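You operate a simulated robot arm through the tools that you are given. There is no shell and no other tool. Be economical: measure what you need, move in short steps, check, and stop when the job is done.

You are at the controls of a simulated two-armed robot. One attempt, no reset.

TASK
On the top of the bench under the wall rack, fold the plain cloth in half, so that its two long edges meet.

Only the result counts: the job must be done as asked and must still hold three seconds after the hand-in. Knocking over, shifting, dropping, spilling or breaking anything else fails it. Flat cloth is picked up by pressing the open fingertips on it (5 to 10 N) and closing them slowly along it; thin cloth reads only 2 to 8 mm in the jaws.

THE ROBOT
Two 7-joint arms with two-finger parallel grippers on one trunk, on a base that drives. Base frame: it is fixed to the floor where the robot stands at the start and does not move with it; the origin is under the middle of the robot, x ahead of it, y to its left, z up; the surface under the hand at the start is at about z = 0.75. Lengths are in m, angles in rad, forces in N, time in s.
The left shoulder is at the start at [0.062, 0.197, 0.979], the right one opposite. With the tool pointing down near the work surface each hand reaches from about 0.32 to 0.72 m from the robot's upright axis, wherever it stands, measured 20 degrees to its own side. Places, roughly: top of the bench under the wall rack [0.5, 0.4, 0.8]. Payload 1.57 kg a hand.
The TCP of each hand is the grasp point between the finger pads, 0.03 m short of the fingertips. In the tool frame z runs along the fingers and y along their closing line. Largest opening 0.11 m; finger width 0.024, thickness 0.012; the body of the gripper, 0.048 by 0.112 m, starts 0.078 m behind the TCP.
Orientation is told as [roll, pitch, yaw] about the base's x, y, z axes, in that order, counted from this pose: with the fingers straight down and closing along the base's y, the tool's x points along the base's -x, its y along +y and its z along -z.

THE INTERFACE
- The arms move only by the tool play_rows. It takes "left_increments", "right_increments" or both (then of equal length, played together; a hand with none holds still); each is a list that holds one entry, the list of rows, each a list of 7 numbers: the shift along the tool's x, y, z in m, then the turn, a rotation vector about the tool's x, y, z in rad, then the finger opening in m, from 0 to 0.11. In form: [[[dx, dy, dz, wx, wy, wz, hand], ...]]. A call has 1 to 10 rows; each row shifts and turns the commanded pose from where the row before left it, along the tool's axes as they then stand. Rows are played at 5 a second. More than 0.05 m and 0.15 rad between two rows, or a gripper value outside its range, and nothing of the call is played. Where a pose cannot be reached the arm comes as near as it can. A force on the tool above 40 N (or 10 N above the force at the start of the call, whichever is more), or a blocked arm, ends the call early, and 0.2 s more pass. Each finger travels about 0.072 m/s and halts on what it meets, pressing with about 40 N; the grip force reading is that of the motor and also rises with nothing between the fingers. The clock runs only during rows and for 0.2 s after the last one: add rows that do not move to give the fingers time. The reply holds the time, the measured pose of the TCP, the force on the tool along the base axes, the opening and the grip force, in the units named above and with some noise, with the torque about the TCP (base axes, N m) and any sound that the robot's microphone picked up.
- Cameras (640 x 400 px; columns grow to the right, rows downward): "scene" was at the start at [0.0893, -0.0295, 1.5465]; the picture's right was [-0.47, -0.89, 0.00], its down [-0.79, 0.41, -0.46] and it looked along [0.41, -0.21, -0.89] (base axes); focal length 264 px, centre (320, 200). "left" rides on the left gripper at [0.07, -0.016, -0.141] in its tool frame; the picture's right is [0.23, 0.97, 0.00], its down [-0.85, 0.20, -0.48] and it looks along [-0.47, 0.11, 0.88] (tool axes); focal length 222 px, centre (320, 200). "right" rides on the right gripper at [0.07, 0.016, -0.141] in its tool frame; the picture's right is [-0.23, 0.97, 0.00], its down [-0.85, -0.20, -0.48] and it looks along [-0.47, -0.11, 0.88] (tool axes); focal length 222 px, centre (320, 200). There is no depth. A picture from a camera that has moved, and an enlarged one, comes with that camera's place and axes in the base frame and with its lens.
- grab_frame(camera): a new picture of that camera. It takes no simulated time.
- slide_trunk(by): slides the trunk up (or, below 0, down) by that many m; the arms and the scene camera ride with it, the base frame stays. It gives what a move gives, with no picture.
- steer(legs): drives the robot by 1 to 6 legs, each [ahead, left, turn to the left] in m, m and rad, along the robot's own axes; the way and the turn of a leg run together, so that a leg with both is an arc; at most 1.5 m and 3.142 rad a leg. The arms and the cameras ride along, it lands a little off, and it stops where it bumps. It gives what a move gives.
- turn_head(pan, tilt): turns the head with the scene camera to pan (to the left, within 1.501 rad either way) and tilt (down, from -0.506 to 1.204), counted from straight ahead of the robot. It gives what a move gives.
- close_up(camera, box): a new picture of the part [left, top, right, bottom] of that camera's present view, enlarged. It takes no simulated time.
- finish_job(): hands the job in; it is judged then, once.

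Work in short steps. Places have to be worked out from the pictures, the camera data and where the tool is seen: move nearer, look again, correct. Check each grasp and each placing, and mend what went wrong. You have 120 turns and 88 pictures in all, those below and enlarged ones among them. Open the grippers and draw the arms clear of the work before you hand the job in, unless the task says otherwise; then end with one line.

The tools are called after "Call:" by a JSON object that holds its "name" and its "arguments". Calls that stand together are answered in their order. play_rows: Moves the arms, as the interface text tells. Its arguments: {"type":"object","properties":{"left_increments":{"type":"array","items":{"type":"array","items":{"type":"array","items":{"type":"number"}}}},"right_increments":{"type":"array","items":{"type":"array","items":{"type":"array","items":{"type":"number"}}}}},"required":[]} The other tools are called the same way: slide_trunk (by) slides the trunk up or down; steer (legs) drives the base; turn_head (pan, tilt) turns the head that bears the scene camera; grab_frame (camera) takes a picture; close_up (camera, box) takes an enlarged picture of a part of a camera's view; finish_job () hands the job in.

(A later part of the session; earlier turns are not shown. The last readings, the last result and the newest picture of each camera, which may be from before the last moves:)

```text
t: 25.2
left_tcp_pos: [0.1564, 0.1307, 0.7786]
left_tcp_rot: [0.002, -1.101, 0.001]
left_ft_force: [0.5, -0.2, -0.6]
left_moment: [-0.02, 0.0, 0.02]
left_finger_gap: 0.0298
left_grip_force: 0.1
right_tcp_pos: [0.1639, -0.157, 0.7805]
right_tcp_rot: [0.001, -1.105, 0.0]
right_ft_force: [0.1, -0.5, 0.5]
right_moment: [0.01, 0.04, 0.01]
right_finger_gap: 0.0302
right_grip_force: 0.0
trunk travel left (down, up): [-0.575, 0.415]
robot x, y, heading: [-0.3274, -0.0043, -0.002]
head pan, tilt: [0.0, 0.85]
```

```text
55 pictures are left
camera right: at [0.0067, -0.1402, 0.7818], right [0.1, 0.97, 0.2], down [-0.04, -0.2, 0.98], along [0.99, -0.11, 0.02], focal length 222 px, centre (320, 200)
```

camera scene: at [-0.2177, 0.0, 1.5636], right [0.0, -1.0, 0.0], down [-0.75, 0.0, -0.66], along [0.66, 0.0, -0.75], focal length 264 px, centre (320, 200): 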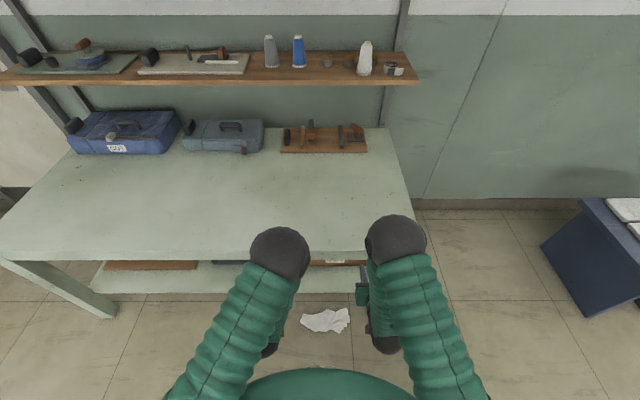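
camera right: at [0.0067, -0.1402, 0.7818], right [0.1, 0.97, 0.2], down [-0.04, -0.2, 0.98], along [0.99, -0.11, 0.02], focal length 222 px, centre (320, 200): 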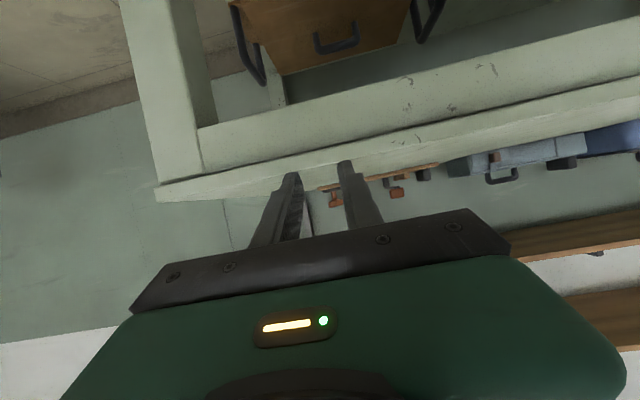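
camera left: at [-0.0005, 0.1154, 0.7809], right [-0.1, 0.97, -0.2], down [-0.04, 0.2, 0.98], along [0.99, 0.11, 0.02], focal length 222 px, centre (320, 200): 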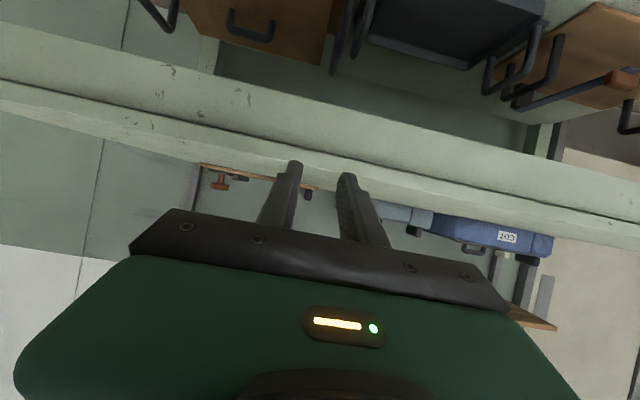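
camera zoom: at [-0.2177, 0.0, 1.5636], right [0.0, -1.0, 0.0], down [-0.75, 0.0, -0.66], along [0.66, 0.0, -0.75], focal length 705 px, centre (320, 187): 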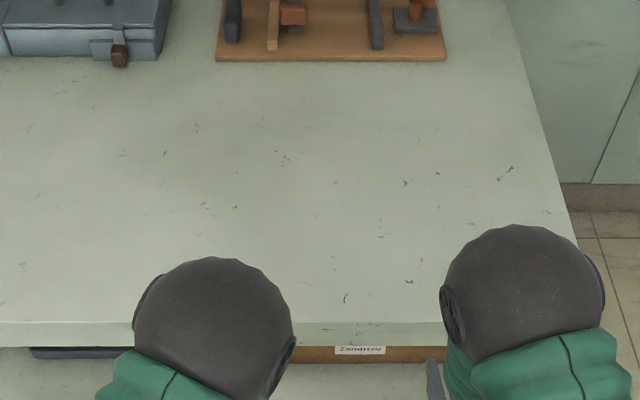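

The cloth was pulled off the bench as the hands withdrew and now lies on the floor at about (0.25, −0.03). I can recover it: pick it up, relay it, and fold again. First I'll turn the hands to point down, clear of the bench.

Call:
{"name": "play_rows", "arguments": {"left_increments": [[[0, 0, -0.03, 0, 0.15, 0, 0.06], [0, 0, -0.01, 0, 0.15, 0, 0.06], [0, 0, 0, 0, 0.15, 0, 0.06], [0, 0, 0, 0, 0.15, 0, 0.06], [0, 0, 0, 0, 0.15, 0, 0.06], [0, 0, 0, 0, 0.15, 0, 0.06], [0, 0, 0, 0, 0.15, 0, 0.06], [0, 0, 0, 0, 0.05, 0, 0.06], [0, 0, 0, 0, 0, 0, 0.06]]], "right_increments": [[[0, 0, -0.03, 0, 0.15, 0, 0.06], [0, 0, -0.01, 0, 0.15, 0, 0.06], [0, 0, 0, 0, 0.15, 0, 0.06], [0, 0, 0, 0, 0.15, 0, 0.06], [0, 0, 0, 0, 0.15, 0, 0.06], [0, 0, 0, 0, 0.15, 0, 0.06], [0, 0, 0, 0, 0.15, 0, 0.06], [0, 0, 0, 0, 0.05, 0, 0.06], [0, 0, 0, 0, 0, 0, 0.06]]]}}

Call:
{"name": "turn_head", "arguments": {"pan": 0.0, "tilt": 1.1}}

Call:
{"name": "grab_frame", "arguments": {"camera": "scene"}}

```text
t: 27.2
left_tcp_pos: [0.1207, 0.1318, 0.7993]
left_tcp_rot: [-0.001, -0.001, 0.001]
left_ft_force: [-0.2, -0.6, 0.6]
left_moment: [0.0, -0.02, -0.02]
left_finger_gap: 0.06
left_grip_force: 0.0
right_tcp_pos: [0.1263, -0.1567, 0.7996]
right_tcp_rot: [0.001, -0.002, 0.0]
right_ft_force: [-0.3, 0.0, 0.5]
right_moment: [0.01, 0.02, 0.01]
right_finger_gap: 0.0601
right_grip_force: 0.0
trunk travel left (down, up): [-0.575, 0.415]
robot x, y, heading: [-0.332, -0.0021, -0.003]
head pan, tilt: [0.0, 0.85]
```

```text
t: 28.0
left_tcp_pos: [0.121, 0.1317, 0.7981]
left_tcp_rot: [0.0, -0.004, 0.001]
left_ft_force: [-0.3, 0.6, -0.4]
left_moment: [0.0, 0.01, -0.04]
left_finger_gap: 0.0598
left_grip_force: 0.0
right_tcp_pos: [0.1285, -0.1578, 0.8]
right_tcp_rot: [0.001, -0.003, -0.001]
right_ft_force: [-0.6, -0.2, 0.1]
right_moment: [-0.03, -0.05, -0.01]
right_finger_gap: 0.06
right_grip_force: 0.2
trunk travel left (down, up): [-0.575, 0.415]
robot x, y, heading: [-0.3299, 0.0004, -0.002]
head pan, tilt: [0.0, 1.1]
```

```text
54 pictures are left
camera scene: at [-0.2322, 0.0002, 1.546], right [0.0, -1.0, 0.0], down [-0.89, 0.0, -0.45], along [0.45, 0.0, -0.89], focal length 264 px, centre (320, 200)
```

scene: 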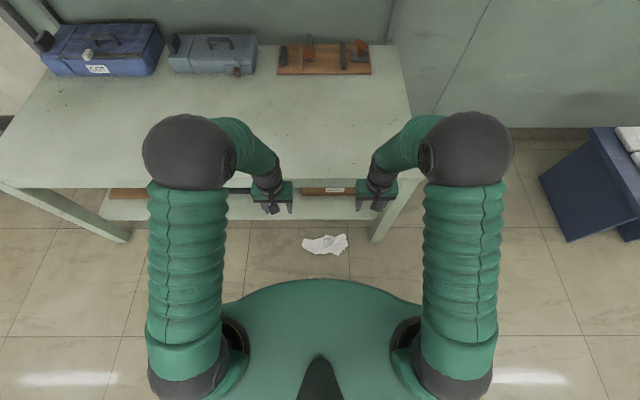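

I'll back up another 0.1 m so the elbows clear the bench edge, then lower the trunk by 0.5 m and look at the cloth.

Call:
{"name": "steer", "arguments": {"legs": [[-0.1, 0, 0]]}}

Call:
{"name": "slide_trunk", "arguments": {"by": -0.5}}

Call:
{"name": "turn_head", "arguments": {"pan": 0.0, "tilt": 0.9}}

Call:
{"name": "grab_frame", "arguments": {"camera": "scene"}}

```text
t: 29.1
left_tcp_pos: [0.0223, 0.1314, 0.7981]
left_tcp_rot: [0.0, -0.004, 0.003]
left_ft_force: [-0.2, -0.3, 0.4]
left_moment: [-0.01, -0.06, -0.03]
left_finger_gap: 0.06
left_grip_force: 0.1
right_tcp_pos: [0.0281, -0.1565, 0.799]
right_tcp_rot: [0.0, -0.003, 0.001]
right_ft_force: [-0.1, 0.0, -0.2]
right_moment: [-0.02, -0.05, 0.0]
right_finger_gap: 0.06
right_grip_force: 0.1
trunk travel left (down, up): [-0.575, 0.415]
robot x, y, heading: [-0.4262, -0.002, -0.005]
head pan, tilt: [0.0, 1.1]
```

```text
refused: -0.5 is not a number from -0.4 to 0.4
```

```text
t: 29.8
left_tcp_pos: [0.0196, 0.1326, 0.799]
left_tcp_rot: [0.002, -0.005, 0.003]
left_ft_force: [-0.2, 0.1, -0.3]
left_moment: [0.01, 0.01, 0.02]
left_finger_gap: 0.0601
left_grip_force: 0.0
right_tcp_pos: [0.0274, -0.1568, 0.8017]
right_tcp_rot: [0.0, -0.005, 0.0]
right_ft_force: [0.5, -0.6, -0.1]
right_moment: [0.0, 0.05, 0.04]
right_finger_gap: 0.0597
right_grip_force: 0.2
trunk travel left (down, up): [-0.575, 0.415]
robot x, y, heading: [-0.429, -0.0007, 0.003]
head pan, tilt: [0.0, 0.901]
```

```text
53 pictures are left
camera scene: at [-0.3205, 0.0003, 1.5598], right [0.0, -1.0, 0.0], down [-0.79, 0.0, -0.62], along [0.62, 0.0, -0.79], focal length 264 px, centre (320, 200)
```

scene: 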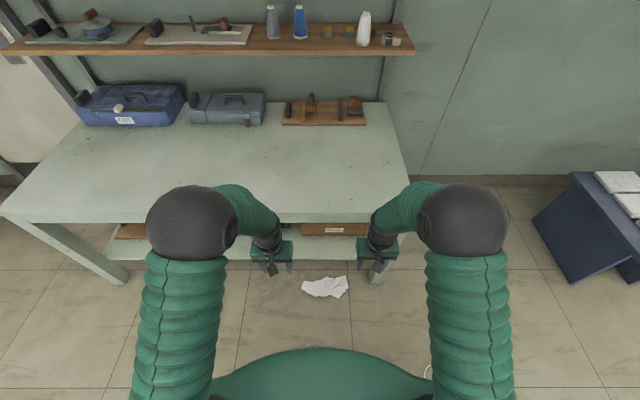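

The slide limit is 0.4 m per call, so I'll lower in two slides.

Call:
{"name": "slide_trunk", "arguments": {"by": -0.38}}

Call:
{"name": "slide_trunk", "arguments": {"by": -0.14}}

Call:
{"name": "grab_frame", "arguments": {"camera": "scene"}}

Call:
{"name": "grab_frame", "arguments": {"camera": "right"}}

```text
t: 33.5
left_tcp_pos: [0.0199, 0.1313, 0.4195]
left_tcp_rot: [0.0, -0.005, 0.001]
left_ft_force: [-0.7, -0.2, -0.2]
left_moment: [0.02, 0.02, 0.01]
left_finger_gap: 0.0601
left_grip_force: 0.1
right_tcp_pos: [0.0273, -0.157, 0.4212]
right_tcp_rot: [0.002, -0.005, 0.0]
right_ft_force: [0.1, -0.5, 0.0]
right_moment: [0.04, 0.0, 0.02]
right_finger_gap: 0.0599
right_grip_force: 0.1
trunk travel left (down, up): [-0.195, 0.795]
robot x, y, heading: [-0.4302, -0.003, 0.005]
head pan, tilt: [0.0, 0.901]
```

```text
t: 35.2
left_tcp_pos: [0.0188, 0.1313, 0.2786]
left_tcp_rot: [0.0, -0.004, 0.002]
left_ft_force: [0.1, 0.0, 1.0]
left_moment: [0.0, 0.02, -0.02]
left_finger_gap: 0.0599
left_grip_force: 0.2
right_tcp_pos: [0.0259, -0.1572, 0.2803]
right_tcp_rot: [-0.001, -0.005, -0.001]
right_ft_force: [0.1, -0.5, 0.1]
right_moment: [0.01, 0.01, 0.0]
right_finger_gap: 0.0598
right_grip_force: 0.1
trunk travel left (down, up): [-0.055, 0.935]
robot x, y, heading: [-0.4292, -0.0021, 0.005]
head pan, tilt: [0.0, 0.901]
```

```text
52 pictures are left
camera scene: at [-0.3209, 0.0003, 1.0398], right [0.0, -1.0, 0.0], down [-0.79, 0.0, -0.62], along [0.62, 0.0, -0.79], focal length 264 px, centre (320, 200)
```

scene: 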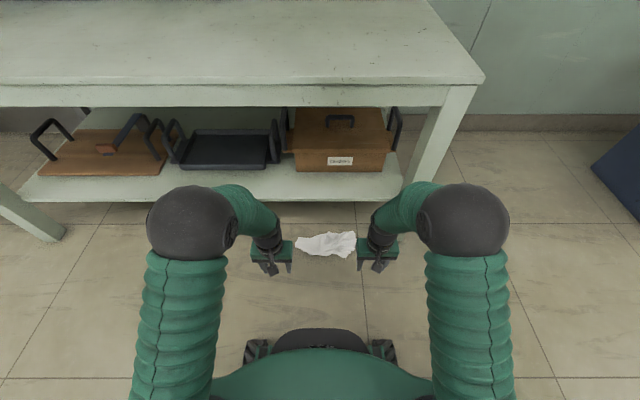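

```text
51 pictures are left
camera right: at [-0.0431, -0.1399, 0.4214], right [0.23, 0.97, 0.0], down [0.85, -0.2, 0.48], along [0.47, -0.11, -0.88], focal length 222 px, centre (320, 200)
```

right: 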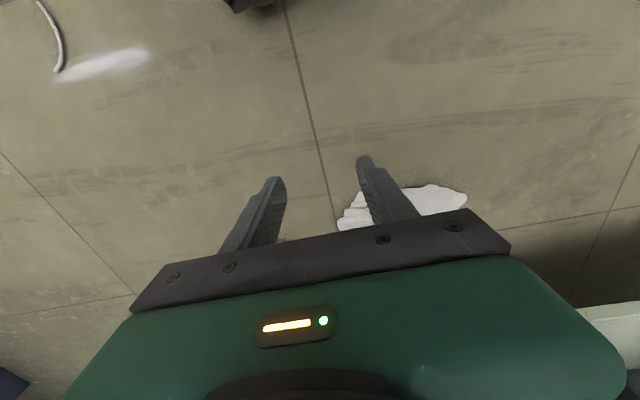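

The cloth is crumpled at about (0.245, −0.02) on open floor, just in front of the lower shelf. I'll zoom in on it.

Call:
{"name": "close_up", "arguments": {"camera": "scene", "box": [280, 217, 370, 273]}}

```text
7.11 times, centred on (325, 245) of scene
camera zoom: at [-0.3209, 0.0003, 1.0398], right [0.0, -1.0, 0.0], down [-0.79, 0.0, -0.62], along [0.62, 0.0, -0.79], focal length 1880 px, centre (284, -120)
```

zoom: 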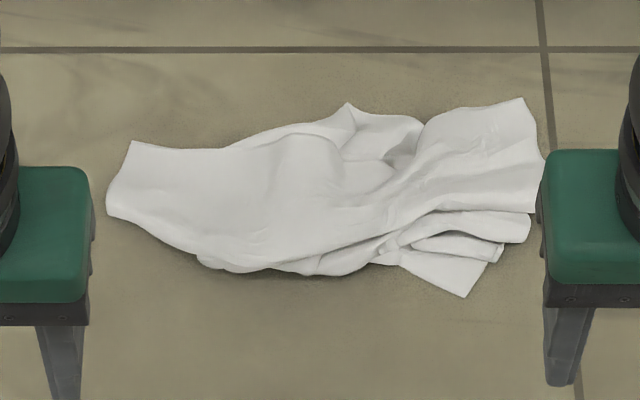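

A corner flap points towards the robot at about (0.184, −0.109). I'll drive forward 0.12 m and bring the right hand over it.

Call:
{"name": "steer", "arguments": {"legs": [[0.12, 0, 0]]}}

Call:
{"name": "play_rows", "arguments": {"right_increments": [[[0, 0.015, 0.04, 0, 0, 0, 0.05], [0, 0.015, 0.04, 0, 0, 0, 0.05], [-0.02, 0.01, 0.04, 0, 0, 0, 0.05], [-0.02, 0.005, 0.04, 0, 0, 0, 0.05], [0, 0, 0.03, 0, 0, 0, 0.05], [0, 0, 0, 0, 0, 0, 0.05]]]}}

Call:
{"name": "grab_frame", "arguments": {"camera": "right"}}

Call:
{"name": "grab_frame", "arguments": {"camera": "scene"}}

```text
t: 36.4
left_tcp_pos: [0.1428, 0.1321, 0.2786]
left_tcp_rot: [0.002, -0.006, 0.001]
left_ft_force: [0.2, -1.0, 0.3]
left_moment: [0.0, 0.0, 0.0]
left_finger_gap: 0.0599
left_grip_force: 0.0
right_tcp_pos: [0.151, -0.1565, 0.28]
right_tcp_rot: [0.001, -0.006, 0.002]
right_ft_force: [0.3, 0.0, 0.0]
right_moment: [0.0, -0.02, 0.05]
right_finger_gap: 0.0601
right_grip_force: 0.0
trunk travel left (down, up): [-0.055, 0.935]
robot x, y, heading: [-0.3013, 0.0008, -0.002]
head pan, tilt: [0.0, 0.901]
```

```text
t: 37.8
left_tcp_pos: [0.1431, 0.1329, 0.2786]
left_tcp_rot: [0.001, -0.006, 0.002]
left_ft_force: [-0.1, -0.5, 0.0]
left_moment: [-0.02, 0.0, 0.0]
left_finger_gap: 0.0601
left_grip_force: 0.0
right_tcp_pos: [0.192, -0.1101, 0.0905]
right_tcp_rot: [-0.001, -0.005, 0.0]
right_ft_force: [0.1, 0.0, -0.3]
right_moment: [0.0, 0.0, 0.02]
right_finger_gap: 0.05
right_grip_force: 0.2
trunk travel left (down, up): [-0.055, 0.935]
robot x, y, heading: [-0.3019, 0.0049, 0.003]
head pan, tilt: [0.0, 0.901]
```

```text
49 pictures are left
camera right: at [0.1231, -0.0937, 0.2305], right [0.23, 0.97, 0.0], down [0.85, -0.2, 0.48], along [0.47, -0.11, -0.88], focal length 222 px, centre (320, 200)
```

right: 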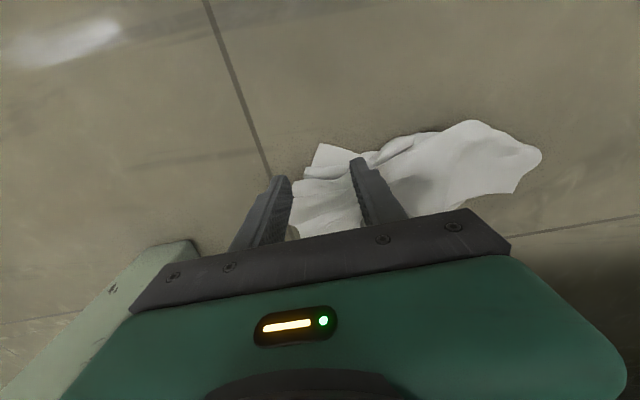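

```text
48 pictures are left
camera scene: at [-0.1965, 0.0006, 1.0397], right [0.0, -1.0, 0.0], down [-0.79, 0.0, -0.62], along [0.62, 0.0, -0.79], focal length 264 px, centre (320, 200)
```

scene: 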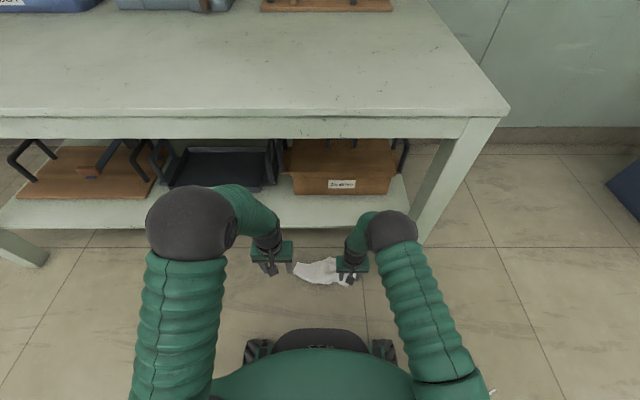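

The corner tip is at about (0.182, −0.110), widening towards +x. I'll centre the right hand at (0.199, −0.099) and lower it to contact.

Call:
{"name": "play_rows", "arguments": {"right_increments": [[[-0.007, 0.011, 0.02, 0, 0, 0, 0.042], [0, 0, 0.02, 0, 0, 0, 0.042], [0, 0, 0.014, 0, 0, 0, 0.042], [0, 0, 0.004, 0, 0, 0, 0.042], [0, 0, 0.002, 0, 0, 0, 0.042], [0, 0, 0, 0, 0, 0, 0.042]]]}}

```text
t: 39.2
left_tcp_pos: [0.1432, 0.1317, 0.2798]
left_tcp_rot: [0.001, -0.008, 0.001]
left_ft_force: [-0.4, 0.3, -0.1]
left_moment: [0.02, 0.01, 0.01]
left_finger_gap: 0.0601
left_grip_force: 0.1
right_tcp_pos: [0.2002, -0.1001, 0.0334]
right_tcp_rot: [-0.002, -0.009, 0.003]
right_ft_force: [0.7, 1.8, 15.0]
right_moment: [0.05, -0.09, 0.08]
right_finger_gap: 0.0421
right_grip_force: 0.1
trunk travel left (down, up): [-0.055, 0.935]
robot x, y, heading: [-0.3038, -0.0019, 0.005]
head pan, tilt: [0.0, 0.901]
```

It presses with 15 N. I'll ease up slightly and close slowly.

Call:
{"name": "play_rows", "arguments": {"right_increments": [[[0, 0, -0.0008, 0, 0, 0, 0.04], [0, 0, 0, 0, 0, 0, 0.035], [0, 0, 0, 0, 0, 0, 0.03], [0, 0, 0, 0, 0, 0, 0.025], [0, 0, 0, 0, 0, 0, 0.02], [0, 0, 0, 0, 0, 0, 0.015], [0, 0, 0, 0, 0, 0, 0.01], [0, 0, 0, 0, 0, 0, 0.005], [0, 0, 0, 0, 0, 0, 0.0], [0, 0, 0, 0, 0, 0, 0.0]]]}}

Call:
{"name": "grab_frame", "arguments": {"camera": "right"}}

```text
t: 41.4
left_tcp_pos: [0.1429, 0.1333, 0.2793]
left_tcp_rot: [-0.001, -0.005, 0.003]
left_ft_force: [-0.2, 0.0, 0.0]
left_moment: [-0.01, -0.01, 0.02]
left_finger_gap: 0.0601
left_grip_force: 0.1
right_tcp_pos: [0.2007, -0.0993, 0.0327]
right_tcp_rot: [0.002, -0.009, 0.001]
right_ft_force: [2.8, 2.6, 13.8]
right_moment: [0.04, -0.07, 0.06]
right_finger_gap: 0.0033
right_grip_force: 24.7
trunk travel left (down, up): [-0.055, 0.935]
robot x, y, heading: [-0.3034, -0.0013, 0.002]
head pan, tilt: [0.0, 0.901]
```

```text
47 pictures are left
camera right: at [0.13, -0.0832, 0.1733], right [0.23, 0.97, 0.0], down [0.85, -0.2, 0.49], along [0.47, -0.11, -0.87], focal length 222 px, centre (320, 200)
```

right: 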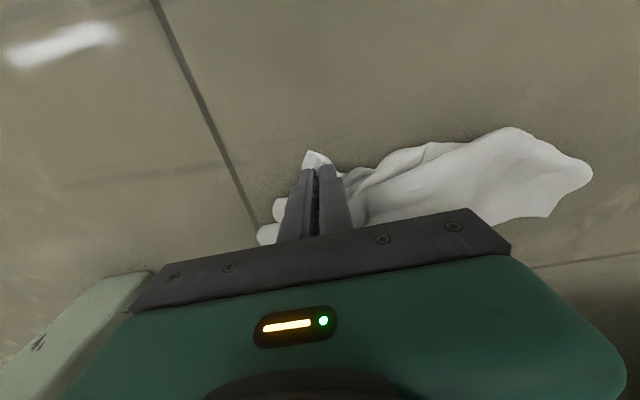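

The corner is gripped at 3.3 mm. I'll lift it about 0.3 m while drawing it back from the bench, then raise the trunk so it hangs free.

Call:
{"name": "play_rows", "arguments": {"right_increments": [[[0.005, 0, -0.02, 0, 0, 0, 0], [0.005, 0, -0.03, 0, 0, 0, 0], [0.01, 0, -0.035, 0, 0, 0, 0], [0.01, 0, -0.035, 0, 0, 0, 0], [0.01, 0, -0.035, 0, 0, 0, 0], [0.01, 0, -0.035, 0, 0, 0, 0], [0.01, 0, -0.035, 0, 0, 0, 0], [0, 0, -0.025, 0, 0, 0, 0], [0, 0, 0, 0, 0, 0, 0]]]}}

Call:
{"name": "steer", "arguments": {"legs": [[-0.12, 0, 0]]}}

Call:
{"name": "slide_trunk", "arguments": {"by": 0.3}}

Call:
{"name": "turn_head", "arguments": {"pan": 0.0, "tilt": 0.7}}

Call:
{"name": "grab_frame", "arguments": {"camera": "scene"}}

```text
t: 43.4
left_tcp_pos: [0.143, 0.1324, 0.2783]
left_tcp_rot: [-0.001, -0.004, 0.001]
left_ft_force: [-0.1, -0.1, 0.1]
left_moment: [-0.04, -0.01, -0.01]
left_finger_gap: 0.0601
left_grip_force: 0.1
right_tcp_pos: [0.1355, -0.1009, 0.2827]
right_tcp_rot: [0.0, -0.007, 0.0]
right_ft_force: [-0.1, 0.6, -0.9]
right_moment: [-0.02, -0.02, 0.05]
right_finger_gap: 0.0033
right_grip_force: 24.1
trunk travel left (down, up): [-0.055, 0.935]
robot x, y, heading: [-0.3078, -0.0021, 0.003]
head pan, tilt: [0.0, 0.901]
```

```text
t: 44.7
left_tcp_pos: [0.0225, 0.1324, 0.2796]
left_tcp_rot: [0.001, -0.006, 0.002]
left_ft_force: [-0.8, 0.0, -0.3]
left_moment: [-0.01, 0.0, 0.02]
left_finger_gap: 0.0599
left_grip_force: 0.0
right_tcp_pos: [0.0163, -0.1004, 0.2815]
right_tcp_rot: [-0.001, -0.009, 0.002]
right_ft_force: [0.3, -0.4, -0.8]
right_moment: [0.0, -0.01, 0.0]
right_finger_gap: 0.0031
right_grip_force: 24.4
trunk travel left (down, up): [-0.055, 0.935]
robot x, y, heading: [-0.4205, -0.0012, 0.002]
head pan, tilt: [0.0, 0.901]
```

```text
t: 47.7
left_tcp_pos: [0.0234, 0.1333, 0.5797]
left_tcp_rot: [-0.001, -0.007, 0.002]
left_ft_force: [-0.3, -0.8, -0.1]
left_moment: [0.04, 0.0, 0.01]
left_finger_gap: 0.0602
left_grip_force: 0.0
right_tcp_pos: [0.017, -0.1001, 0.5832]
right_tcp_rot: [0.002, -0.009, 0.001]
right_ft_force: [0.4, 0.2, -0.1]
right_moment: [-0.03, -0.03, -0.01]
right_finger_gap: 0.003
right_grip_force: 24.6
trunk travel left (down, up): [-0.355, 0.635]
robot x, y, heading: [-0.4245, -0.0006, -0.0]
head pan, tilt: [0.0, 0.901]
```

```text
t: 48.4
left_tcp_pos: [0.023, 0.1325, 0.5802]
left_tcp_rot: [0.0, -0.006, 0.002]
left_ft_force: [-0.2, -0.2, -0.2]
left_moment: [0.0, -0.04, -0.01]
left_finger_gap: 0.0599
left_grip_force: 0.0
right_tcp_pos: [0.0171, -0.0995, 0.5827]
right_tcp_rot: [0.0, -0.006, 0.001]
right_ft_force: [0.0, 0.0, -0.2]
right_moment: [-0.04, 0.01, -0.01]
right_finger_gap: 0.0032
right_grip_force: 24.0
trunk travel left (down, up): [-0.355, 0.635]
robot x, y, heading: [-0.4215, -0.0016, -0.001]
head pan, tilt: [0.0, 0.7]
```

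```text
46 pictures are left
camera scene: at [-0.3066, 0.0006, 1.3558], right [0.0, -1.0, 0.0], down [-0.65, 0.0, -0.76], along [0.76, 0.0, -0.65], focal length 264 px, centre (320, 200)
```

scene: 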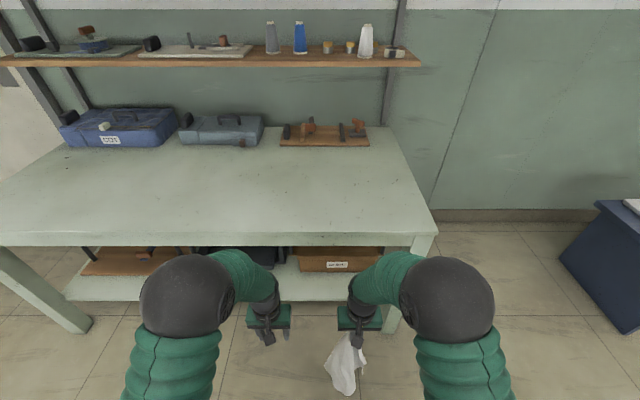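

The cloth hangs from the right hand. I'll tilt down and zoom in to find the adjacent corners.

Call:
{"name": "turn_head", "arguments": {"pan": -0.1, "tilt": 1.0}}

Call:
{"name": "close_up", "arguments": {"camera": "scene", "box": [240, 200, 400, 300]}}

Call:
{"name": "grab_frame", "arguments": {"camera": "left"}}

```text
t: 49.2
left_tcp_pos: [0.0236, 0.1327, 0.5795]
left_tcp_rot: [-0.001, -0.007, 0.002]
left_ft_force: [-1.3, 0.2, 0.3]
left_moment: [-0.01, 0.0, 0.02]
left_finger_gap: 0.06
left_grip_force: 0.0
right_tcp_pos: [0.0158, -0.0997, 0.5824]
right_tcp_rot: [0.0, -0.007, 0.001]
right_ft_force: [-0.3, 0.3, 0.8]
right_moment: [-0.01, -0.02, -0.02]
right_finger_gap: 0.0032
right_grip_force: 24.0
trunk travel left (down, up): [-0.355, 0.635]
robot x, y, heading: [-0.4255, 0.0016, 0.002]
head pan, tilt: [-0.099, 1.0]
```

```text
4.00 times, centred on (320, 250) of scene
camera zoom: at [-0.3222, -0.0063, 1.3326], right [-0.1, -1.0, 0.0], down [-0.84, 0.08, -0.54], along [0.54, -0.05, -0.84], focal length 1058 px, centre (320, 0)
```

zoom: 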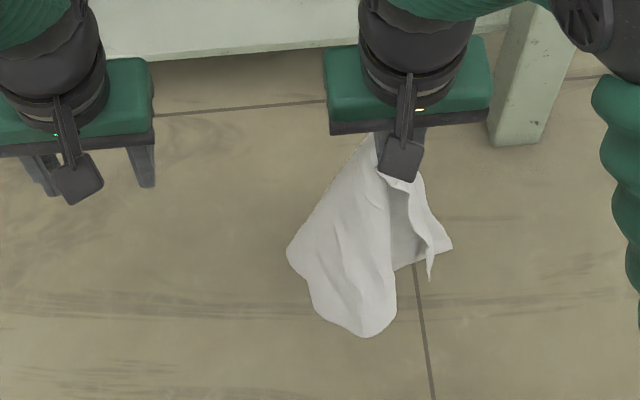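

```text
44 pictures are left
camera left: at [-0.0468, 0.1166, 0.7211], right [-0.23, 0.97, 0.0], down [0.85, 0.2, 0.48], along [0.47, 0.11, -0.87], focal length 222 px, centre (320, 200)
```

left: 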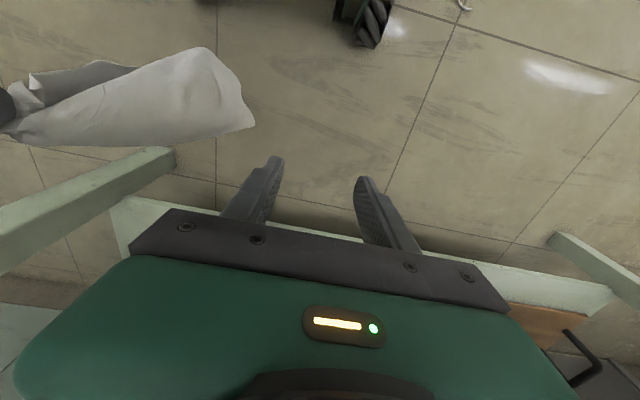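

Matching the two views, the hanging left corner is at about (0.082, −0.01, 0.19). That is about 0.38–0.40 m from the held corner, so the two corners share a long edge. I'll yaw the right hand to turn this edge to the left, then raise the trunk to lay the cloth on the bench.

Call:
{"name": "play_rows", "arguments": {"right_increments": [[[0, 0, 0, 0, 0, -0.1, 0], [0, 0, 0, 0, 0, -0.1, 0], [0, 0, 0, 0, 0, -0.1, 0], [0, 0, 0, 0, 0, -0.1, 0], [0, 0, 0, 0, 0, -0.1, 0], [0, 0, 0, 0, 0, 0, 0]]]}}

Call:
{"name": "slide_trunk", "arguments": {"by": 0.4}}

Call:
{"name": "slide_trunk", "arguments": {"by": 0.2}}

Call:
{"name": "grab_frame", "arguments": {"camera": "left"}}

Call:
{"name": "grab_frame", "arguments": {"camera": "scene"}}

```text
t: 50.6
left_tcp_pos: [0.0229, 0.1319, 0.5791]
left_tcp_rot: [-0.001, -0.006, 0.001]
left_ft_force: [0.3, 0.3, 0.3]
left_moment: [-0.03, -0.03, 0.0]
left_finger_gap: 0.0598
left_grip_force: 0.1
right_tcp_pos: [0.0163, -0.1005, 0.5828]
right_tcp_rot: [-0.004, -0.007, 0.503]
right_ft_force: [0.3, -0.7, -0.3]
right_moment: [0.0, 0.0, -0.03]
right_finger_gap: 0.0031
right_grip_force: 23.7
trunk travel left (down, up): [-0.355, 0.635]
robot x, y, heading: [-0.4293, -0.0004, 0.001]
head pan, tilt: [-0.099, 1.0]
```

```text
t: 54.4
left_tcp_pos: [0.0239, 0.1326, 0.979]
left_tcp_rot: [-0.002, -0.008, 0.001]
left_ft_force: [1.6, 0.6, 0.2]
left_moment: [-0.06, 0.0, 0.01]
left_finger_gap: 0.0601
left_grip_force: 0.1
right_tcp_pos: [0.0174, -0.0984, 0.9812]
right_tcp_rot: [-0.004, -0.007, 0.502]
right_ft_force: [-0.2, -0.4, 0.2]
right_moment: [0.01, -0.01, -0.03]
right_finger_gap: 0.0034
right_grip_force: 24.7
trunk travel left (down, up): [-0.755, 0.235]
robot x, y, heading: [-0.4223, -0.0017, 0.006]
head pan, tilt: [-0.099, 1.0]
```

```text
t: 56.6
left_tcp_pos: [0.024, 0.1333, 1.1802]
left_tcp_rot: [0.001, -0.007, 0.0]
left_ft_force: [0.7, -0.8, 0.3]
left_moment: [-0.02, 0.01, 0.03]
left_finger_gap: 0.0599
left_grip_force: 0.1
right_tcp_pos: [0.0176, -0.0996, 1.1816]
right_tcp_rot: [-0.005, -0.008, 0.502]
right_ft_force: [-0.1, -0.3, -0.4]
right_moment: [-0.04, -0.02, -0.06]
right_finger_gap: 0.0034
right_grip_force: 24.1
trunk travel left (down, up): [-0.955, 0.035]
robot x, y, heading: [-0.4262, -0.0021, 0.001]
head pan, tilt: [-0.099, 1.0]
```

```text
43 pictures are left
camera left: at [-0.046, 0.1165, 1.3211], right [-0.23, 0.97, 0.0], down [0.85, 0.2, 0.48], along [0.47, 0.11, -0.87], focal length 222 px, centre (320, 200)
```

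left: 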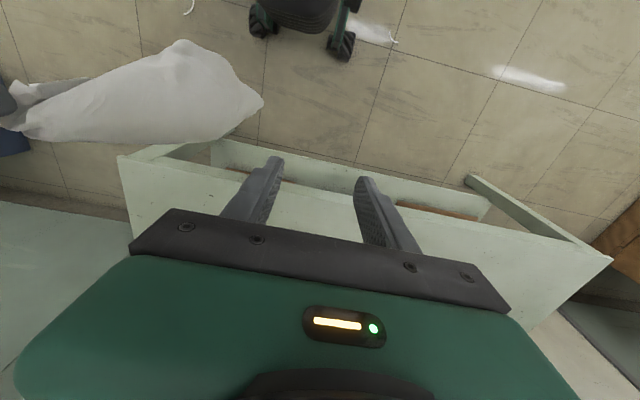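

```text
42 pictures are left
camera scene: at [-0.3207, -0.0064, 1.9325], right [-0.1, -1.0, 0.0], down [-0.84, 0.08, -0.54], along [0.54, -0.05, -0.84], focal length 264 px, centre (320, 200)
```

scene: 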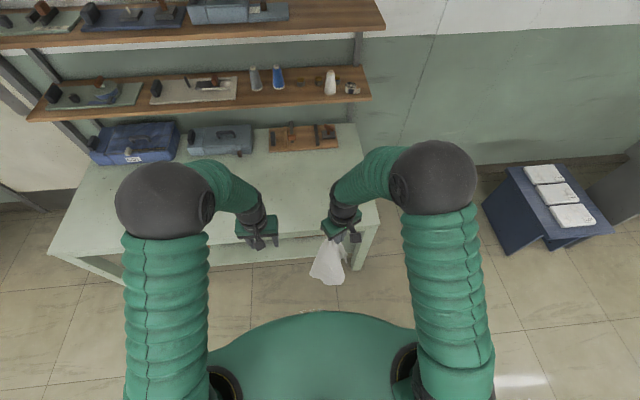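

The middle shelf front is at roughly x 0.74, z 1.13, so I'll stay short of it. I'll raise the right hand 6 cm, swing it left, move the left hand aside, and drive over the bench.

Call:
{"name": "play_rows", "arguments": {"left_increments": [[[0, 0.03, -0.02, 0, 0, 0, 0.06], [0, 0.03, -0.02, 0, 0, 0, 0.06], [0, 0.03, -0.02, 0, 0, 0, 0.06], [0, 0.02, 0, 0, 0, 0, 0.06], [0, 0, 0, 0, 0, 0, 0.06]]], "right_increments": [[[0, 0, -0.02, 0, 0, 0, 0], [0, 0, -0.02, 0, 0, 0, 0], [-0.01, 0.02, -0.02, 0, 0, 0, 0], [-0.012, 0.022, 0, 0, 0, 0, 0], [-0.012, 0.022, 0, 0, 0, 0, 0]]]}}

Call:
{"name": "steer", "arguments": {"legs": [[0.41, 0, 0]]}}

Call:
{"name": "turn_head", "arguments": {"pan": 0.0, "tilt": 1.1}}

Call:
{"name": "grab_frame", "arguments": {"camera": "scene"}}

Call:
{"name": "grab_frame", "arguments": {"camera": "left"}}

```text
t: 57.8
left_tcp_pos: [0.0232, 0.2445, 1.2391]
left_tcp_rot: [-0.002, -0.007, 0.002]
left_ft_force: [-0.4, 0.8, -0.7]
left_moment: [-0.02, 0.0, -0.03]
left_finger_gap: 0.0599
left_grip_force: 0.0
right_tcp_pos: [0.017, -0.0243, 1.2412]
right_tcp_rot: [-0.007, -0.004, 0.504]
right_ft_force: [0.5, -0.1, -0.2]
right_moment: [-0.03, 0.0, -0.01]
right_finger_gap: 0.0033
right_grip_force: 24.7
trunk travel left (down, up): [-0.955, 0.035]
robot x, y, heading: [-0.425, -0.0003, -0.002]
head pan, tilt: [-0.099, 1.0]
```

```text
t: 60.4
left_tcp_pos: [0.4328, 0.2394, 1.2393]
left_tcp_rot: [-0.002, -0.012, -0.002]
left_ft_force: [0.3, 0.5, -0.8]
left_moment: [-0.03, 0.0, 0.02]
left_finger_gap: 0.0598
left_grip_force: 0.1
right_tcp_pos: [0.4273, -0.0304, 1.2428]
right_tcp_rot: [-0.004, -0.007, 0.495]
right_ft_force: [-0.2, 0.4, 0.1]
right_moment: [-0.03, -0.02, -0.03]
right_finger_gap: 0.0031
right_grip_force: 24.7
trunk travel left (down, up): [-0.955, 0.035]
robot x, y, heading: [-0.0087, 0.0014, -0.001]
head pan, tilt: [-0.099, 1.0]
```

```text
t: 61.0
left_tcp_pos: [0.4355, 0.2406, 1.2412]
left_tcp_rot: [0.001, -0.008, -0.003]
left_ft_force: [0.3, 0.4, -0.5]
left_moment: [0.01, 0.01, 0.01]
left_finger_gap: 0.06
left_grip_force: 0.1
right_tcp_pos: [0.427, -0.0293, 1.2426]
right_tcp_rot: [-0.005, -0.009, 0.494]
right_ft_force: [0.0, -0.1, 0.1]
right_moment: [0.01, -0.01, 0.01]
right_finger_gap: 0.0031
right_grip_force: 24.3
trunk travel left (down, up): [-0.955, 0.035]
robot x, y, heading: [-0.0089, -0.0007, -0.003]
head pan, tilt: [0.0, 1.1]
```

```text
41 pictures are left
camera scene: at [0.0849, 0.0007, 1.9261], right [0.0, -1.0, 0.0], down [-0.89, 0.0, -0.45], along [0.45, 0.0, -0.89], focal length 264 px, centre (320, 200)
```

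scene: 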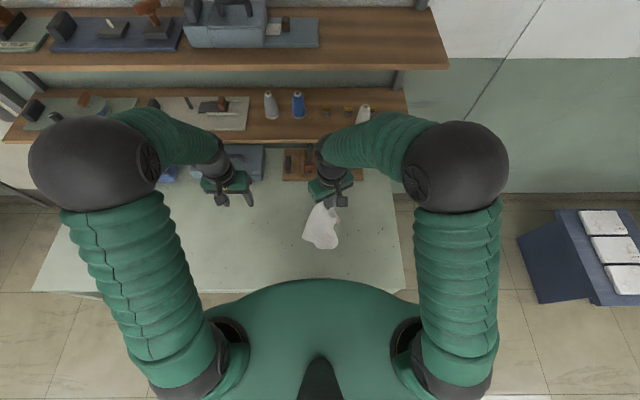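

```text
40 pictures are left
camera left: at [0.365, 0.2242, 1.3825], right [-0.22, 0.97, 0.0], down [0.85, 0.2, 0.49], along [0.47, 0.11, -0.87], focal length 222 px, centre (320, 200)
```

left: 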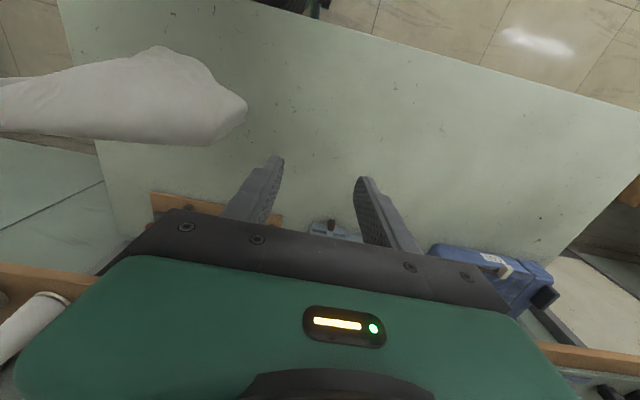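

The corner hangs at about (0.454, 0.075), 0.37 m below the right fingertips. I'll lower the trunk until it touches the bench, then alternate lowering with rightward moves to lay the long edge along y.

Call:
{"name": "slide_trunk", "arguments": {"by": -0.17}}

Call:
{"name": "play_rows", "arguments": {"right_increments": [[[0.02, -0.023, 0.02, 0, 0, 0, 0], [0.029, -0.034, 0, 0, 0, 0, 0], [0.029, -0.034, 0, 0, 0, 0, 0], [0, 0, 0, 0, 0, 0, 0]]]}}

Call:
{"name": "slide_trunk", "arguments": {"by": -0.13}}

Call:
{"name": "play_rows", "arguments": {"right_increments": [[[0.02, -0.023, 0, 0, 0, 0, 0], [0.024, -0.028, 0.0, 0, 0, 0, 0], [0, 0, 0, 0, 0, 0, 0]]]}}

Call:
{"name": "grab_frame", "arguments": {"camera": "left"}}

Call:
{"name": "grab_frame", "arguments": {"camera": "scene"}}

```text
t: 63.0
left_tcp_pos: [0.4365, 0.2394, 1.069]
left_tcp_rot: [0.0, -0.009, -0.002]
left_ft_force: [0.3, -0.3, 0.1]
left_moment: [-0.01, -0.02, -0.01]
left_finger_gap: 0.0599
left_grip_force: 0.1
right_tcp_pos: [0.4288, -0.0289, 1.0729]
right_tcp_rot: [-0.006, -0.006, 0.496]
right_ft_force: [0.0, 0.5, -0.8]
right_moment: [-0.02, 0.04, -0.03]
right_finger_gap: 0.0031
right_grip_force: 23.8
trunk travel left (down, up): [-0.785, 0.205]
robot x, y, heading: [-0.0107, -0.0005, -0.004]
head pan, tilt: [0.0, 1.1]
```

```text
t: 64.0
left_tcp_pos: [0.4361, 0.2392, 1.0696]
left_tcp_rot: [0.002, -0.006, -0.004]
left_ft_force: [-1.0, -0.4, 0.2]
left_moment: [0.06, 0.0, 0.01]
left_finger_gap: 0.0603
left_grip_force: 0.1
right_tcp_pos: [0.405, -0.147, 1.0526]
right_tcp_rot: [-0.004, -0.006, 0.495]
right_ft_force: [0.1, 0.0, 0.8]
right_moment: [-0.03, 0.0, -0.02]
right_finger_gap: 0.0032
right_grip_force: 24.4
trunk travel left (down, up): [-0.785, 0.205]
robot x, y, heading: [-0.011, 0.0004, -0.003]
head pan, tilt: [0.0, 1.1]
```

```text
t: 65.5
left_tcp_pos: [0.4356, 0.239, 0.9401]
left_tcp_rot: [0.001, -0.008, -0.003]
left_ft_force: [-0.2, -0.2, -0.4]
left_moment: [0.03, 0.02, -0.02]
left_finger_gap: 0.0599
left_grip_force: 0.0
right_tcp_pos: [0.4037, -0.1456, 0.9238]
right_tcp_rot: [-0.004, -0.007, 0.495]
right_ft_force: [-0.2, 0.0, -0.2]
right_moment: [-0.02, -0.03, -0.03]
right_finger_gap: 0.0032
right_grip_force: 24.1
trunk travel left (down, up): [-0.655, 0.335]
robot x, y, heading: [-0.0126, 0.0045, -0.005]
head pan, tilt: [0.0, 1.1]
```

```text
t: 66.3
left_tcp_pos: [0.4362, 0.2387, 0.9396]
left_tcp_rot: [0.0, -0.008, -0.003]
left_ft_force: [-0.4, 1.2, 0.8]
left_moment: [0.01, -0.01, 0.01]
left_finger_gap: 0.0599
left_grip_force: 0.1
right_tcp_pos: [0.3886, -0.2114, 0.9235]
right_tcp_rot: [-0.003, -0.006, 0.495]
right_ft_force: [0.4, -0.4, 0.1]
right_moment: [0.02, 0.01, -0.04]
right_finger_gap: 0.0032
right_grip_force: 24.4
trunk travel left (down, up): [-0.655, 0.335]
robot x, y, heading: [-0.0077, 0.0008, -0.005]
head pan, tilt: [0.0, 1.1]
```

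```text
39 pictures are left
camera left: at [0.3666, 0.2229, 1.082], right [-0.22, 0.97, 0.0], down [0.85, 0.2, 0.49], along [0.47, 0.11, -0.87], focal length 222 px, centre (320, 200)
```

left: 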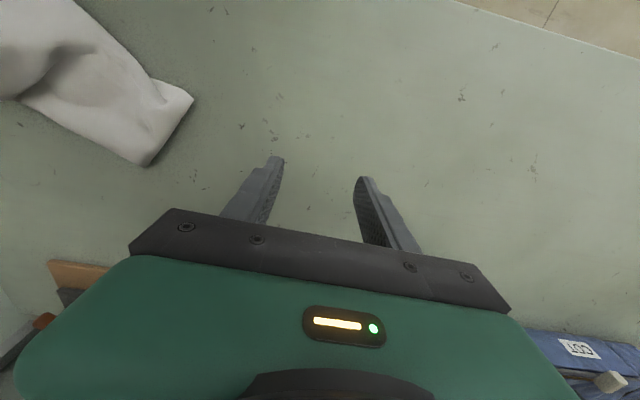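

```text
38 pictures are left
camera scene: at [0.0862, -0.0011, 1.626], right [0.0, -1.0, 0.0], down [-0.89, 0.0, -0.45], along [0.45, 0.0, -0.89], focal length 264 px, centre (320, 200)
```

scene: 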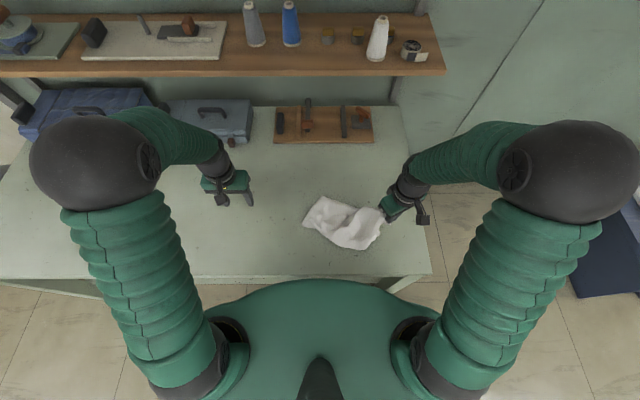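

The cloth is on the bench with its far-left corner visible. I'll zoom in to place it exactly.

Call:
{"name": "close_up", "arguments": {"camera": "scene", "box": [280, 175, 408, 255]}}

```text
5.00 times, centred on (344, 215) of scene
camera zoom: at [0.0862, -0.0011, 1.626], right [0.0, -1.0, 0.0], down [-0.89, 0.0, -0.45], along [0.45, 0.0, -0.89], focal length 1322 px, centre (200, 125)
```

zoom: 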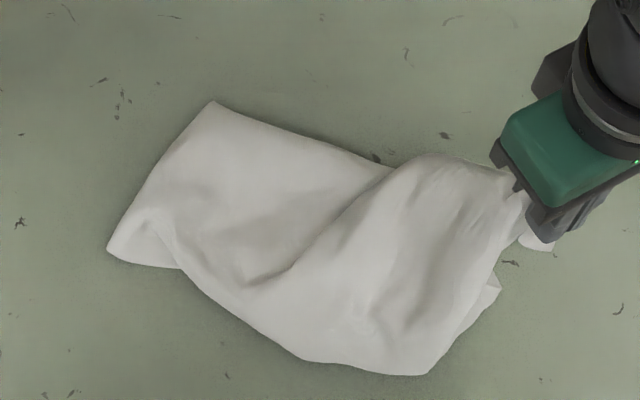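

The far-left corner is at (0.551, −0.011). I'll bring the left hand over (0.530, −0.021).

Call:
{"name": "play_rows", "arguments": {"left_increments": [[[-0.016, -0.0433, 0, 0, 0, 0, 0.05], [-0.016, -0.0433, 0, 0, 0, 0, 0.05], [-0.016, -0.0433, 0, 0, 0, 0, 0.045], [-0.016, -0.0433, 0, 0, 0, 0, 0.042], [-0.016, -0.0433, 0, 0, 0, 0, 0.042], [-0.014, -0.0433, 0, 0, 0, 0, 0.042], [0, 0, 0.045, 0, 0, 0, 0.042], [0, 0, 0.045, 0, 0, 0, 0.042], [0, 0, 0.02, 0, 0, 0, 0.042], [0, 0, 0, 0, 0, 0, 0.042]]]}}

Call:
{"name": "grab_frame", "arguments": {"camera": "left"}}

```text
t: 68.5
left_tcp_pos: [0.5298, -0.023, 0.8323]
left_tcp_rot: [0.002, -0.007, -0.004]
left_ft_force: [-0.5, -0.4, 0.7]
left_moment: [0.0, 0.0, 0.03]
left_finger_gap: 0.0417
left_grip_force: 0.1
right_tcp_pos: [0.3902, -0.2139, 0.9244]
right_tcp_rot: [-0.004, -0.009, 0.495]
right_ft_force: [0.6, 0.3, -0.4]
right_moment: [0.0, 0.01, -0.01]
right_finger_gap: 0.0033
right_grip_force: 24.3
trunk travel left (down, up): [-0.655, 0.335]
robot x, y, heading: [-0.0127, -0.0007, 0.001]
head pan, tilt: [0.0, 1.1]
```

```text
36 pictures are left
camera left: at [0.4602, -0.0393, 0.974], right [-0.22, 0.97, 0.0], down [0.85, 0.2, 0.49], along [0.47, 0.11, -0.87], focal length 222 px, centre (320, 200)
```

left: 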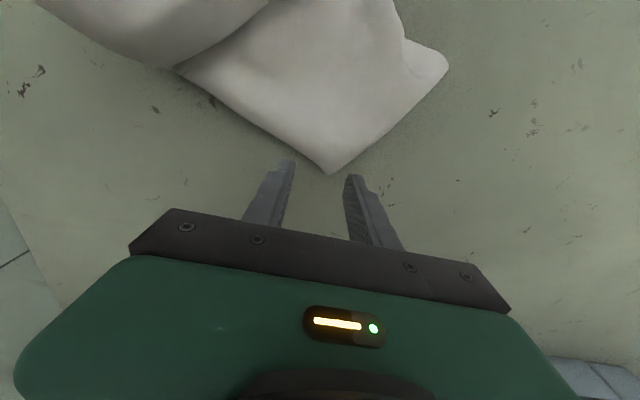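

The corner tip is at (0.546, −0.007). I'll nudge to (0.523, −0.012) and lower to contact.

Call:
{"name": "play_rows", "arguments": {"left_increments": [[[0.006, 0.01, 0.02, 0, 0, 0, 0.036], [0, 0, 0.02, 0, 0, 0, 0.036], [0, 0, 0.009, 0, 0, 0, 0.036], [0, 0, 0.002, 0, 0, 0, 0.036], [0, 0, 0.001, 0, 0, 0, 0.036], [0, 0, 0, 0, 0, 0, 0.036], [0, 0, 0, 0, 0, 0, 0.036]]]}}

```text
t: 70.1
left_tcp_pos: [0.5256, -0.0128, 0.7826]
left_tcp_rot: [-0.001, -0.014, -0.004]
left_ft_force: [1.8, 0.4, 27.6]
left_moment: [-0.09, 0.21, 0.0]
left_finger_gap: 0.036
left_grip_force: 0.0
right_tcp_pos: [0.3882, -0.2132, 0.9249]
right_tcp_rot: [-0.005, -0.009, 0.496]
right_ft_force: [0.1, -0.5, 0.1]
right_moment: [0.0, 0.0, -0.01]
right_finger_gap: 0.0033
right_grip_force: 24.4
trunk travel left (down, up): [-0.655, 0.335]
robot x, y, heading: [-0.0126, -0.003, -0.004]
head pan, tilt: [0.0, 1.1]
```

It presses with 27 N. I'll ease up 2 mm and close slowly.

Call:
{"name": "play_rows", "arguments": {"left_increments": [[[0, 0, -0.002, 0, 0, 0, 0.036], [0, 0, 0, 0, 0, 0, 0.032], [0, 0, 0, 0, 0, 0, 0.027], [0, 0, 0, 0, 0, 0, 0.022], [0, 0, 0, 0, 0, 0, 0.017], [0, 0, 0, 0, 0, 0, 0.012], [0, 0, 0, 0, 0, 0, 0.006], [0, 0, 0, 0, 0, 0, 0.0], [0, 0, 0, 0, 0, 0, 0.0]]]}}

Call:
{"name": "grab_frame", "arguments": {"camera": "left"}}

```text
t: 72.1
left_tcp_pos: [0.5239, -0.0121, 0.7828]
left_tcp_rot: [0.001, -0.009, -0.003]
left_ft_force: [0.0, -3.8, 14.3]
left_moment: [-0.05, 0.16, 0.0]
left_finger_gap: 0.0043
left_grip_force: 24.4
right_tcp_pos: [0.3896, -0.2119, 0.9243]
right_tcp_rot: [-0.003, -0.008, 0.497]
right_ft_force: [0.2, -0.4, 0.2]
right_moment: [-0.01, -0.01, -0.02]
right_finger_gap: 0.0033
right_grip_force: 24.7
trunk travel left (down, up): [-0.655, 0.335]
robot x, y, heading: [-0.0153, -0.0013, -0.005]
head pan, tilt: [0.0, 1.1]
```

```text
35 pictures are left
camera left: at [0.4536, -0.028, 0.9237], right [-0.22, 0.97, 0.0], down [0.85, 0.2, 0.49], along [0.47, 0.11, -0.87], focal length 222 px, centre (320, 200)
```

left: 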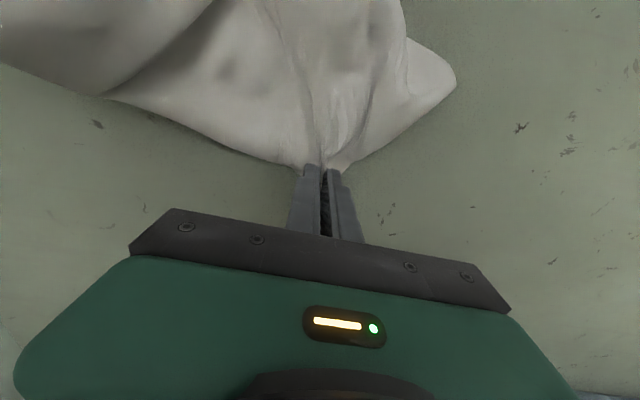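

Both ends of the long edge are now held, with gaps of 4.3 and 3.3 mm. I'll lift the left hand, spread the hands to line the edge up along y, and yaw the right hand back to 0.

Call:
{"name": "play_rows", "arguments": {"left_increments": [[[0.0149, 0.0232, -0.0201, 0, 0, 0, 0], [0.0149, 0.0232, -0.0201, 0, 0, 0, 0], [0.0149, 0.0232, -0.0201, 0, 0, 0, 0], [0.0149, 0.0232, -0.0201, 0, 0, 0, 0], [0.0149, 0.0232, -0.0201, 0, 0, 0, 0], [0.0149, 0.0232, -0.0201, 0, 0, 0, 0], [0.0149, 0.0232, -0.0201, 0, 0, 0, 0], [0, 0, 0, 0, 0, 0, 0]]], "right_increments": [[[-0.0136, 0.004, 0, 0, 0, 0, 0], [-0.0136, 0.004, 0, 0, 0, 0, 0], [-0.0136, 0.004, 0, 0, 0, 0, 0], [0, 0, 0, 0, 0, 0.125, 0], [0, 0, 0, 0, 0, 0.125, 0], [0, 0, 0, 0, 0, 0.125, 0], [0, 0, 0, 0, 0, 0.12, 0], [0, 0, 0, 0, 0, 0, 0]]]}}

Call:
{"name": "slide_trunk", "arguments": {"by": 0.26}}

Call:
{"name": "turn_head", "arguments": {"pan": 0.0, "tilt": 0.9}}

Call:
{"name": "grab_frame", "arguments": {"camera": "scene"}}

```text
t: 73.9
left_tcp_pos: [0.4208, 0.1519, 0.9194]
left_tcp_rot: [0.0, -0.006, -0.003]
left_ft_force: [0.0, -0.5, -0.4]
left_moment: [-0.01, 0.01, 0.01]
left_finger_gap: 0.0036
left_grip_force: 24.3
right_tcp_pos: [0.4208, -0.1818, 0.924]
right_tcp_rot: [0.001, -0.008, 0.001]
right_ft_force: [0.7, 0.9, 0.2]
right_moment: [-0.01, 0.05, 0.05]
right_finger_gap: 0.0032
right_grip_force: 25.1
trunk travel left (down, up): [-0.655, 0.335]
robot x, y, heading: [-0.0136, -0.0028, -0.002]
head pan, tilt: [0.0, 1.1]
```

```text
t: 76.6
left_tcp_pos: [0.4208, 0.1527, 1.1795]
left_tcp_rot: [0.001, -0.006, -0.002]
left_ft_force: [0.4, -0.8, -0.1]
left_moment: [-0.01, -0.04, -0.01]
left_finger_gap: 0.0037
left_grip_force: 24.3
right_tcp_pos: [0.4195, -0.1824, 1.1835]
right_tcp_rot: [0.0, -0.007, 0.002]
right_ft_force: [0.1, 0.4, -0.6]
right_moment: [0.02, 0.03, 0.06]
right_finger_gap: 0.003
right_grip_force: 24.0
trunk travel left (down, up): [-0.915, 0.075]
robot x, y, heading: [-0.0085, 0.0021, -0.003]
head pan, tilt: [0.0, 1.1]
```

```text
t: 77.3
left_tcp_pos: [0.4197, 0.151, 1.1786]
left_tcp_rot: [0.0, -0.007, -0.002]
left_ft_force: [0.2, 0.4, 0.5]
left_moment: [-0.01, -0.04, 0.02]
left_finger_gap: 0.0037
left_grip_force: 24.2
right_tcp_pos: [0.4207, -0.1824, 1.1839]
right_tcp_rot: [-0.002, -0.009, 0.002]
right_ft_force: [-0.6, 0.3, 0.3]
right_moment: [0.01, -0.01, 0.07]
right_finger_gap: 0.0031
right_grip_force: 24.3
trunk travel left (down, up): [-0.915, 0.075]
robot x, y, heading: [-0.0089, -0.001, -0.005]
head pan, tilt: [0.0, 0.901]
```

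```text
34 pictures are left
camera scene: at [0.0992, -0.0007, 1.8997], right [0.0, -1.0, 0.0], down [-0.79, 0.0, -0.62], along [0.62, 0.0, -0.79], focal length 264 px, centre (320, 200)
```

scene: 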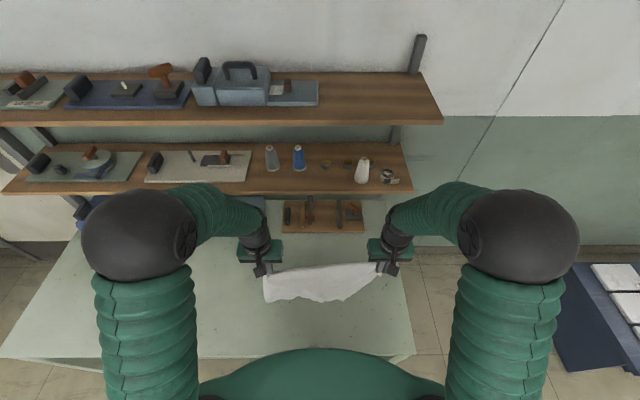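

The cloth now hangs from its long edge between the hands. I'll zoom in to see whether the lower edge hangs free.

Call:
{"name": "close_up", "arguments": {"camera": "scene", "box": [240, 235, 400, 335]}}

Call:
{"name": "grab_frame", "arguments": {"camera": "left"}}

Call:
{"name": "grab_frame", "arguments": {"camera": "right"}}

```text
4.00 times, centred on (320, 285) of scene
camera zoom: at [0.0992, -0.0007, 1.8997], right [0.0, -1.0, 0.0], down [-0.79, 0.0, -0.62], along [0.62, 0.0, -0.79], focal length 1058 px, centre (320, -140)
```

zoom: 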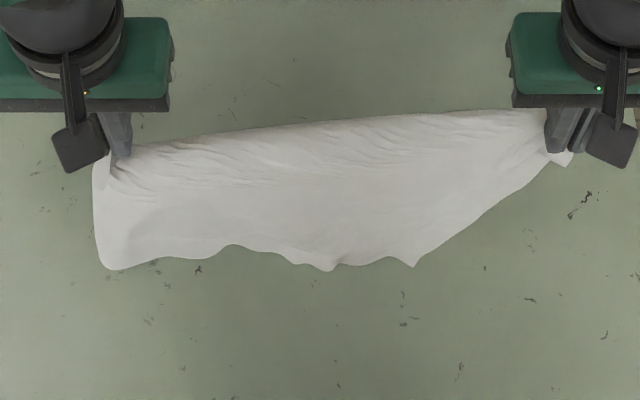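

```text
32 pictures are left
camera left: at [0.3505, 0.1358, 1.3201], right [-0.22, 0.97, 0.0], down [0.85, 0.2, 0.49], along [0.47, 0.11, -0.87], focal length 222 px, centre (320, 200)
```

left: 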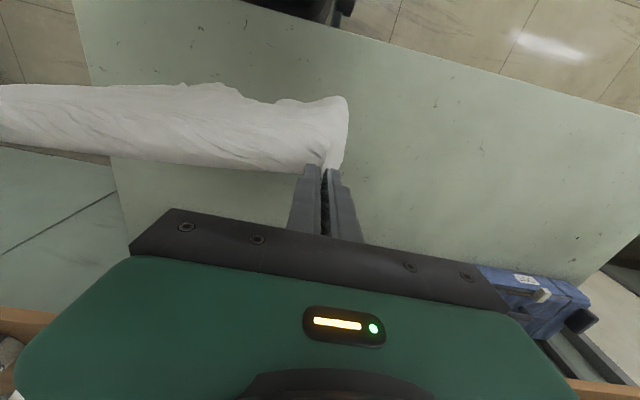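

```text
31 pictures are left
camera right: at [0.3499, -0.1656, 1.3243], right [0.23, 0.97, 0.0], down [0.85, -0.2, 0.49], along [0.47, -0.11, -0.87], focal length 222 px, centre (320, 200)
```

right: 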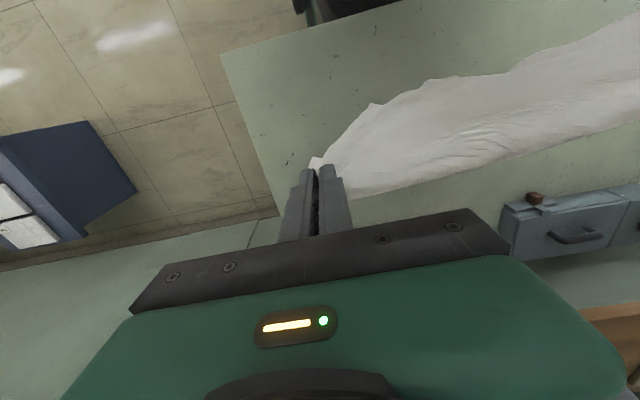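

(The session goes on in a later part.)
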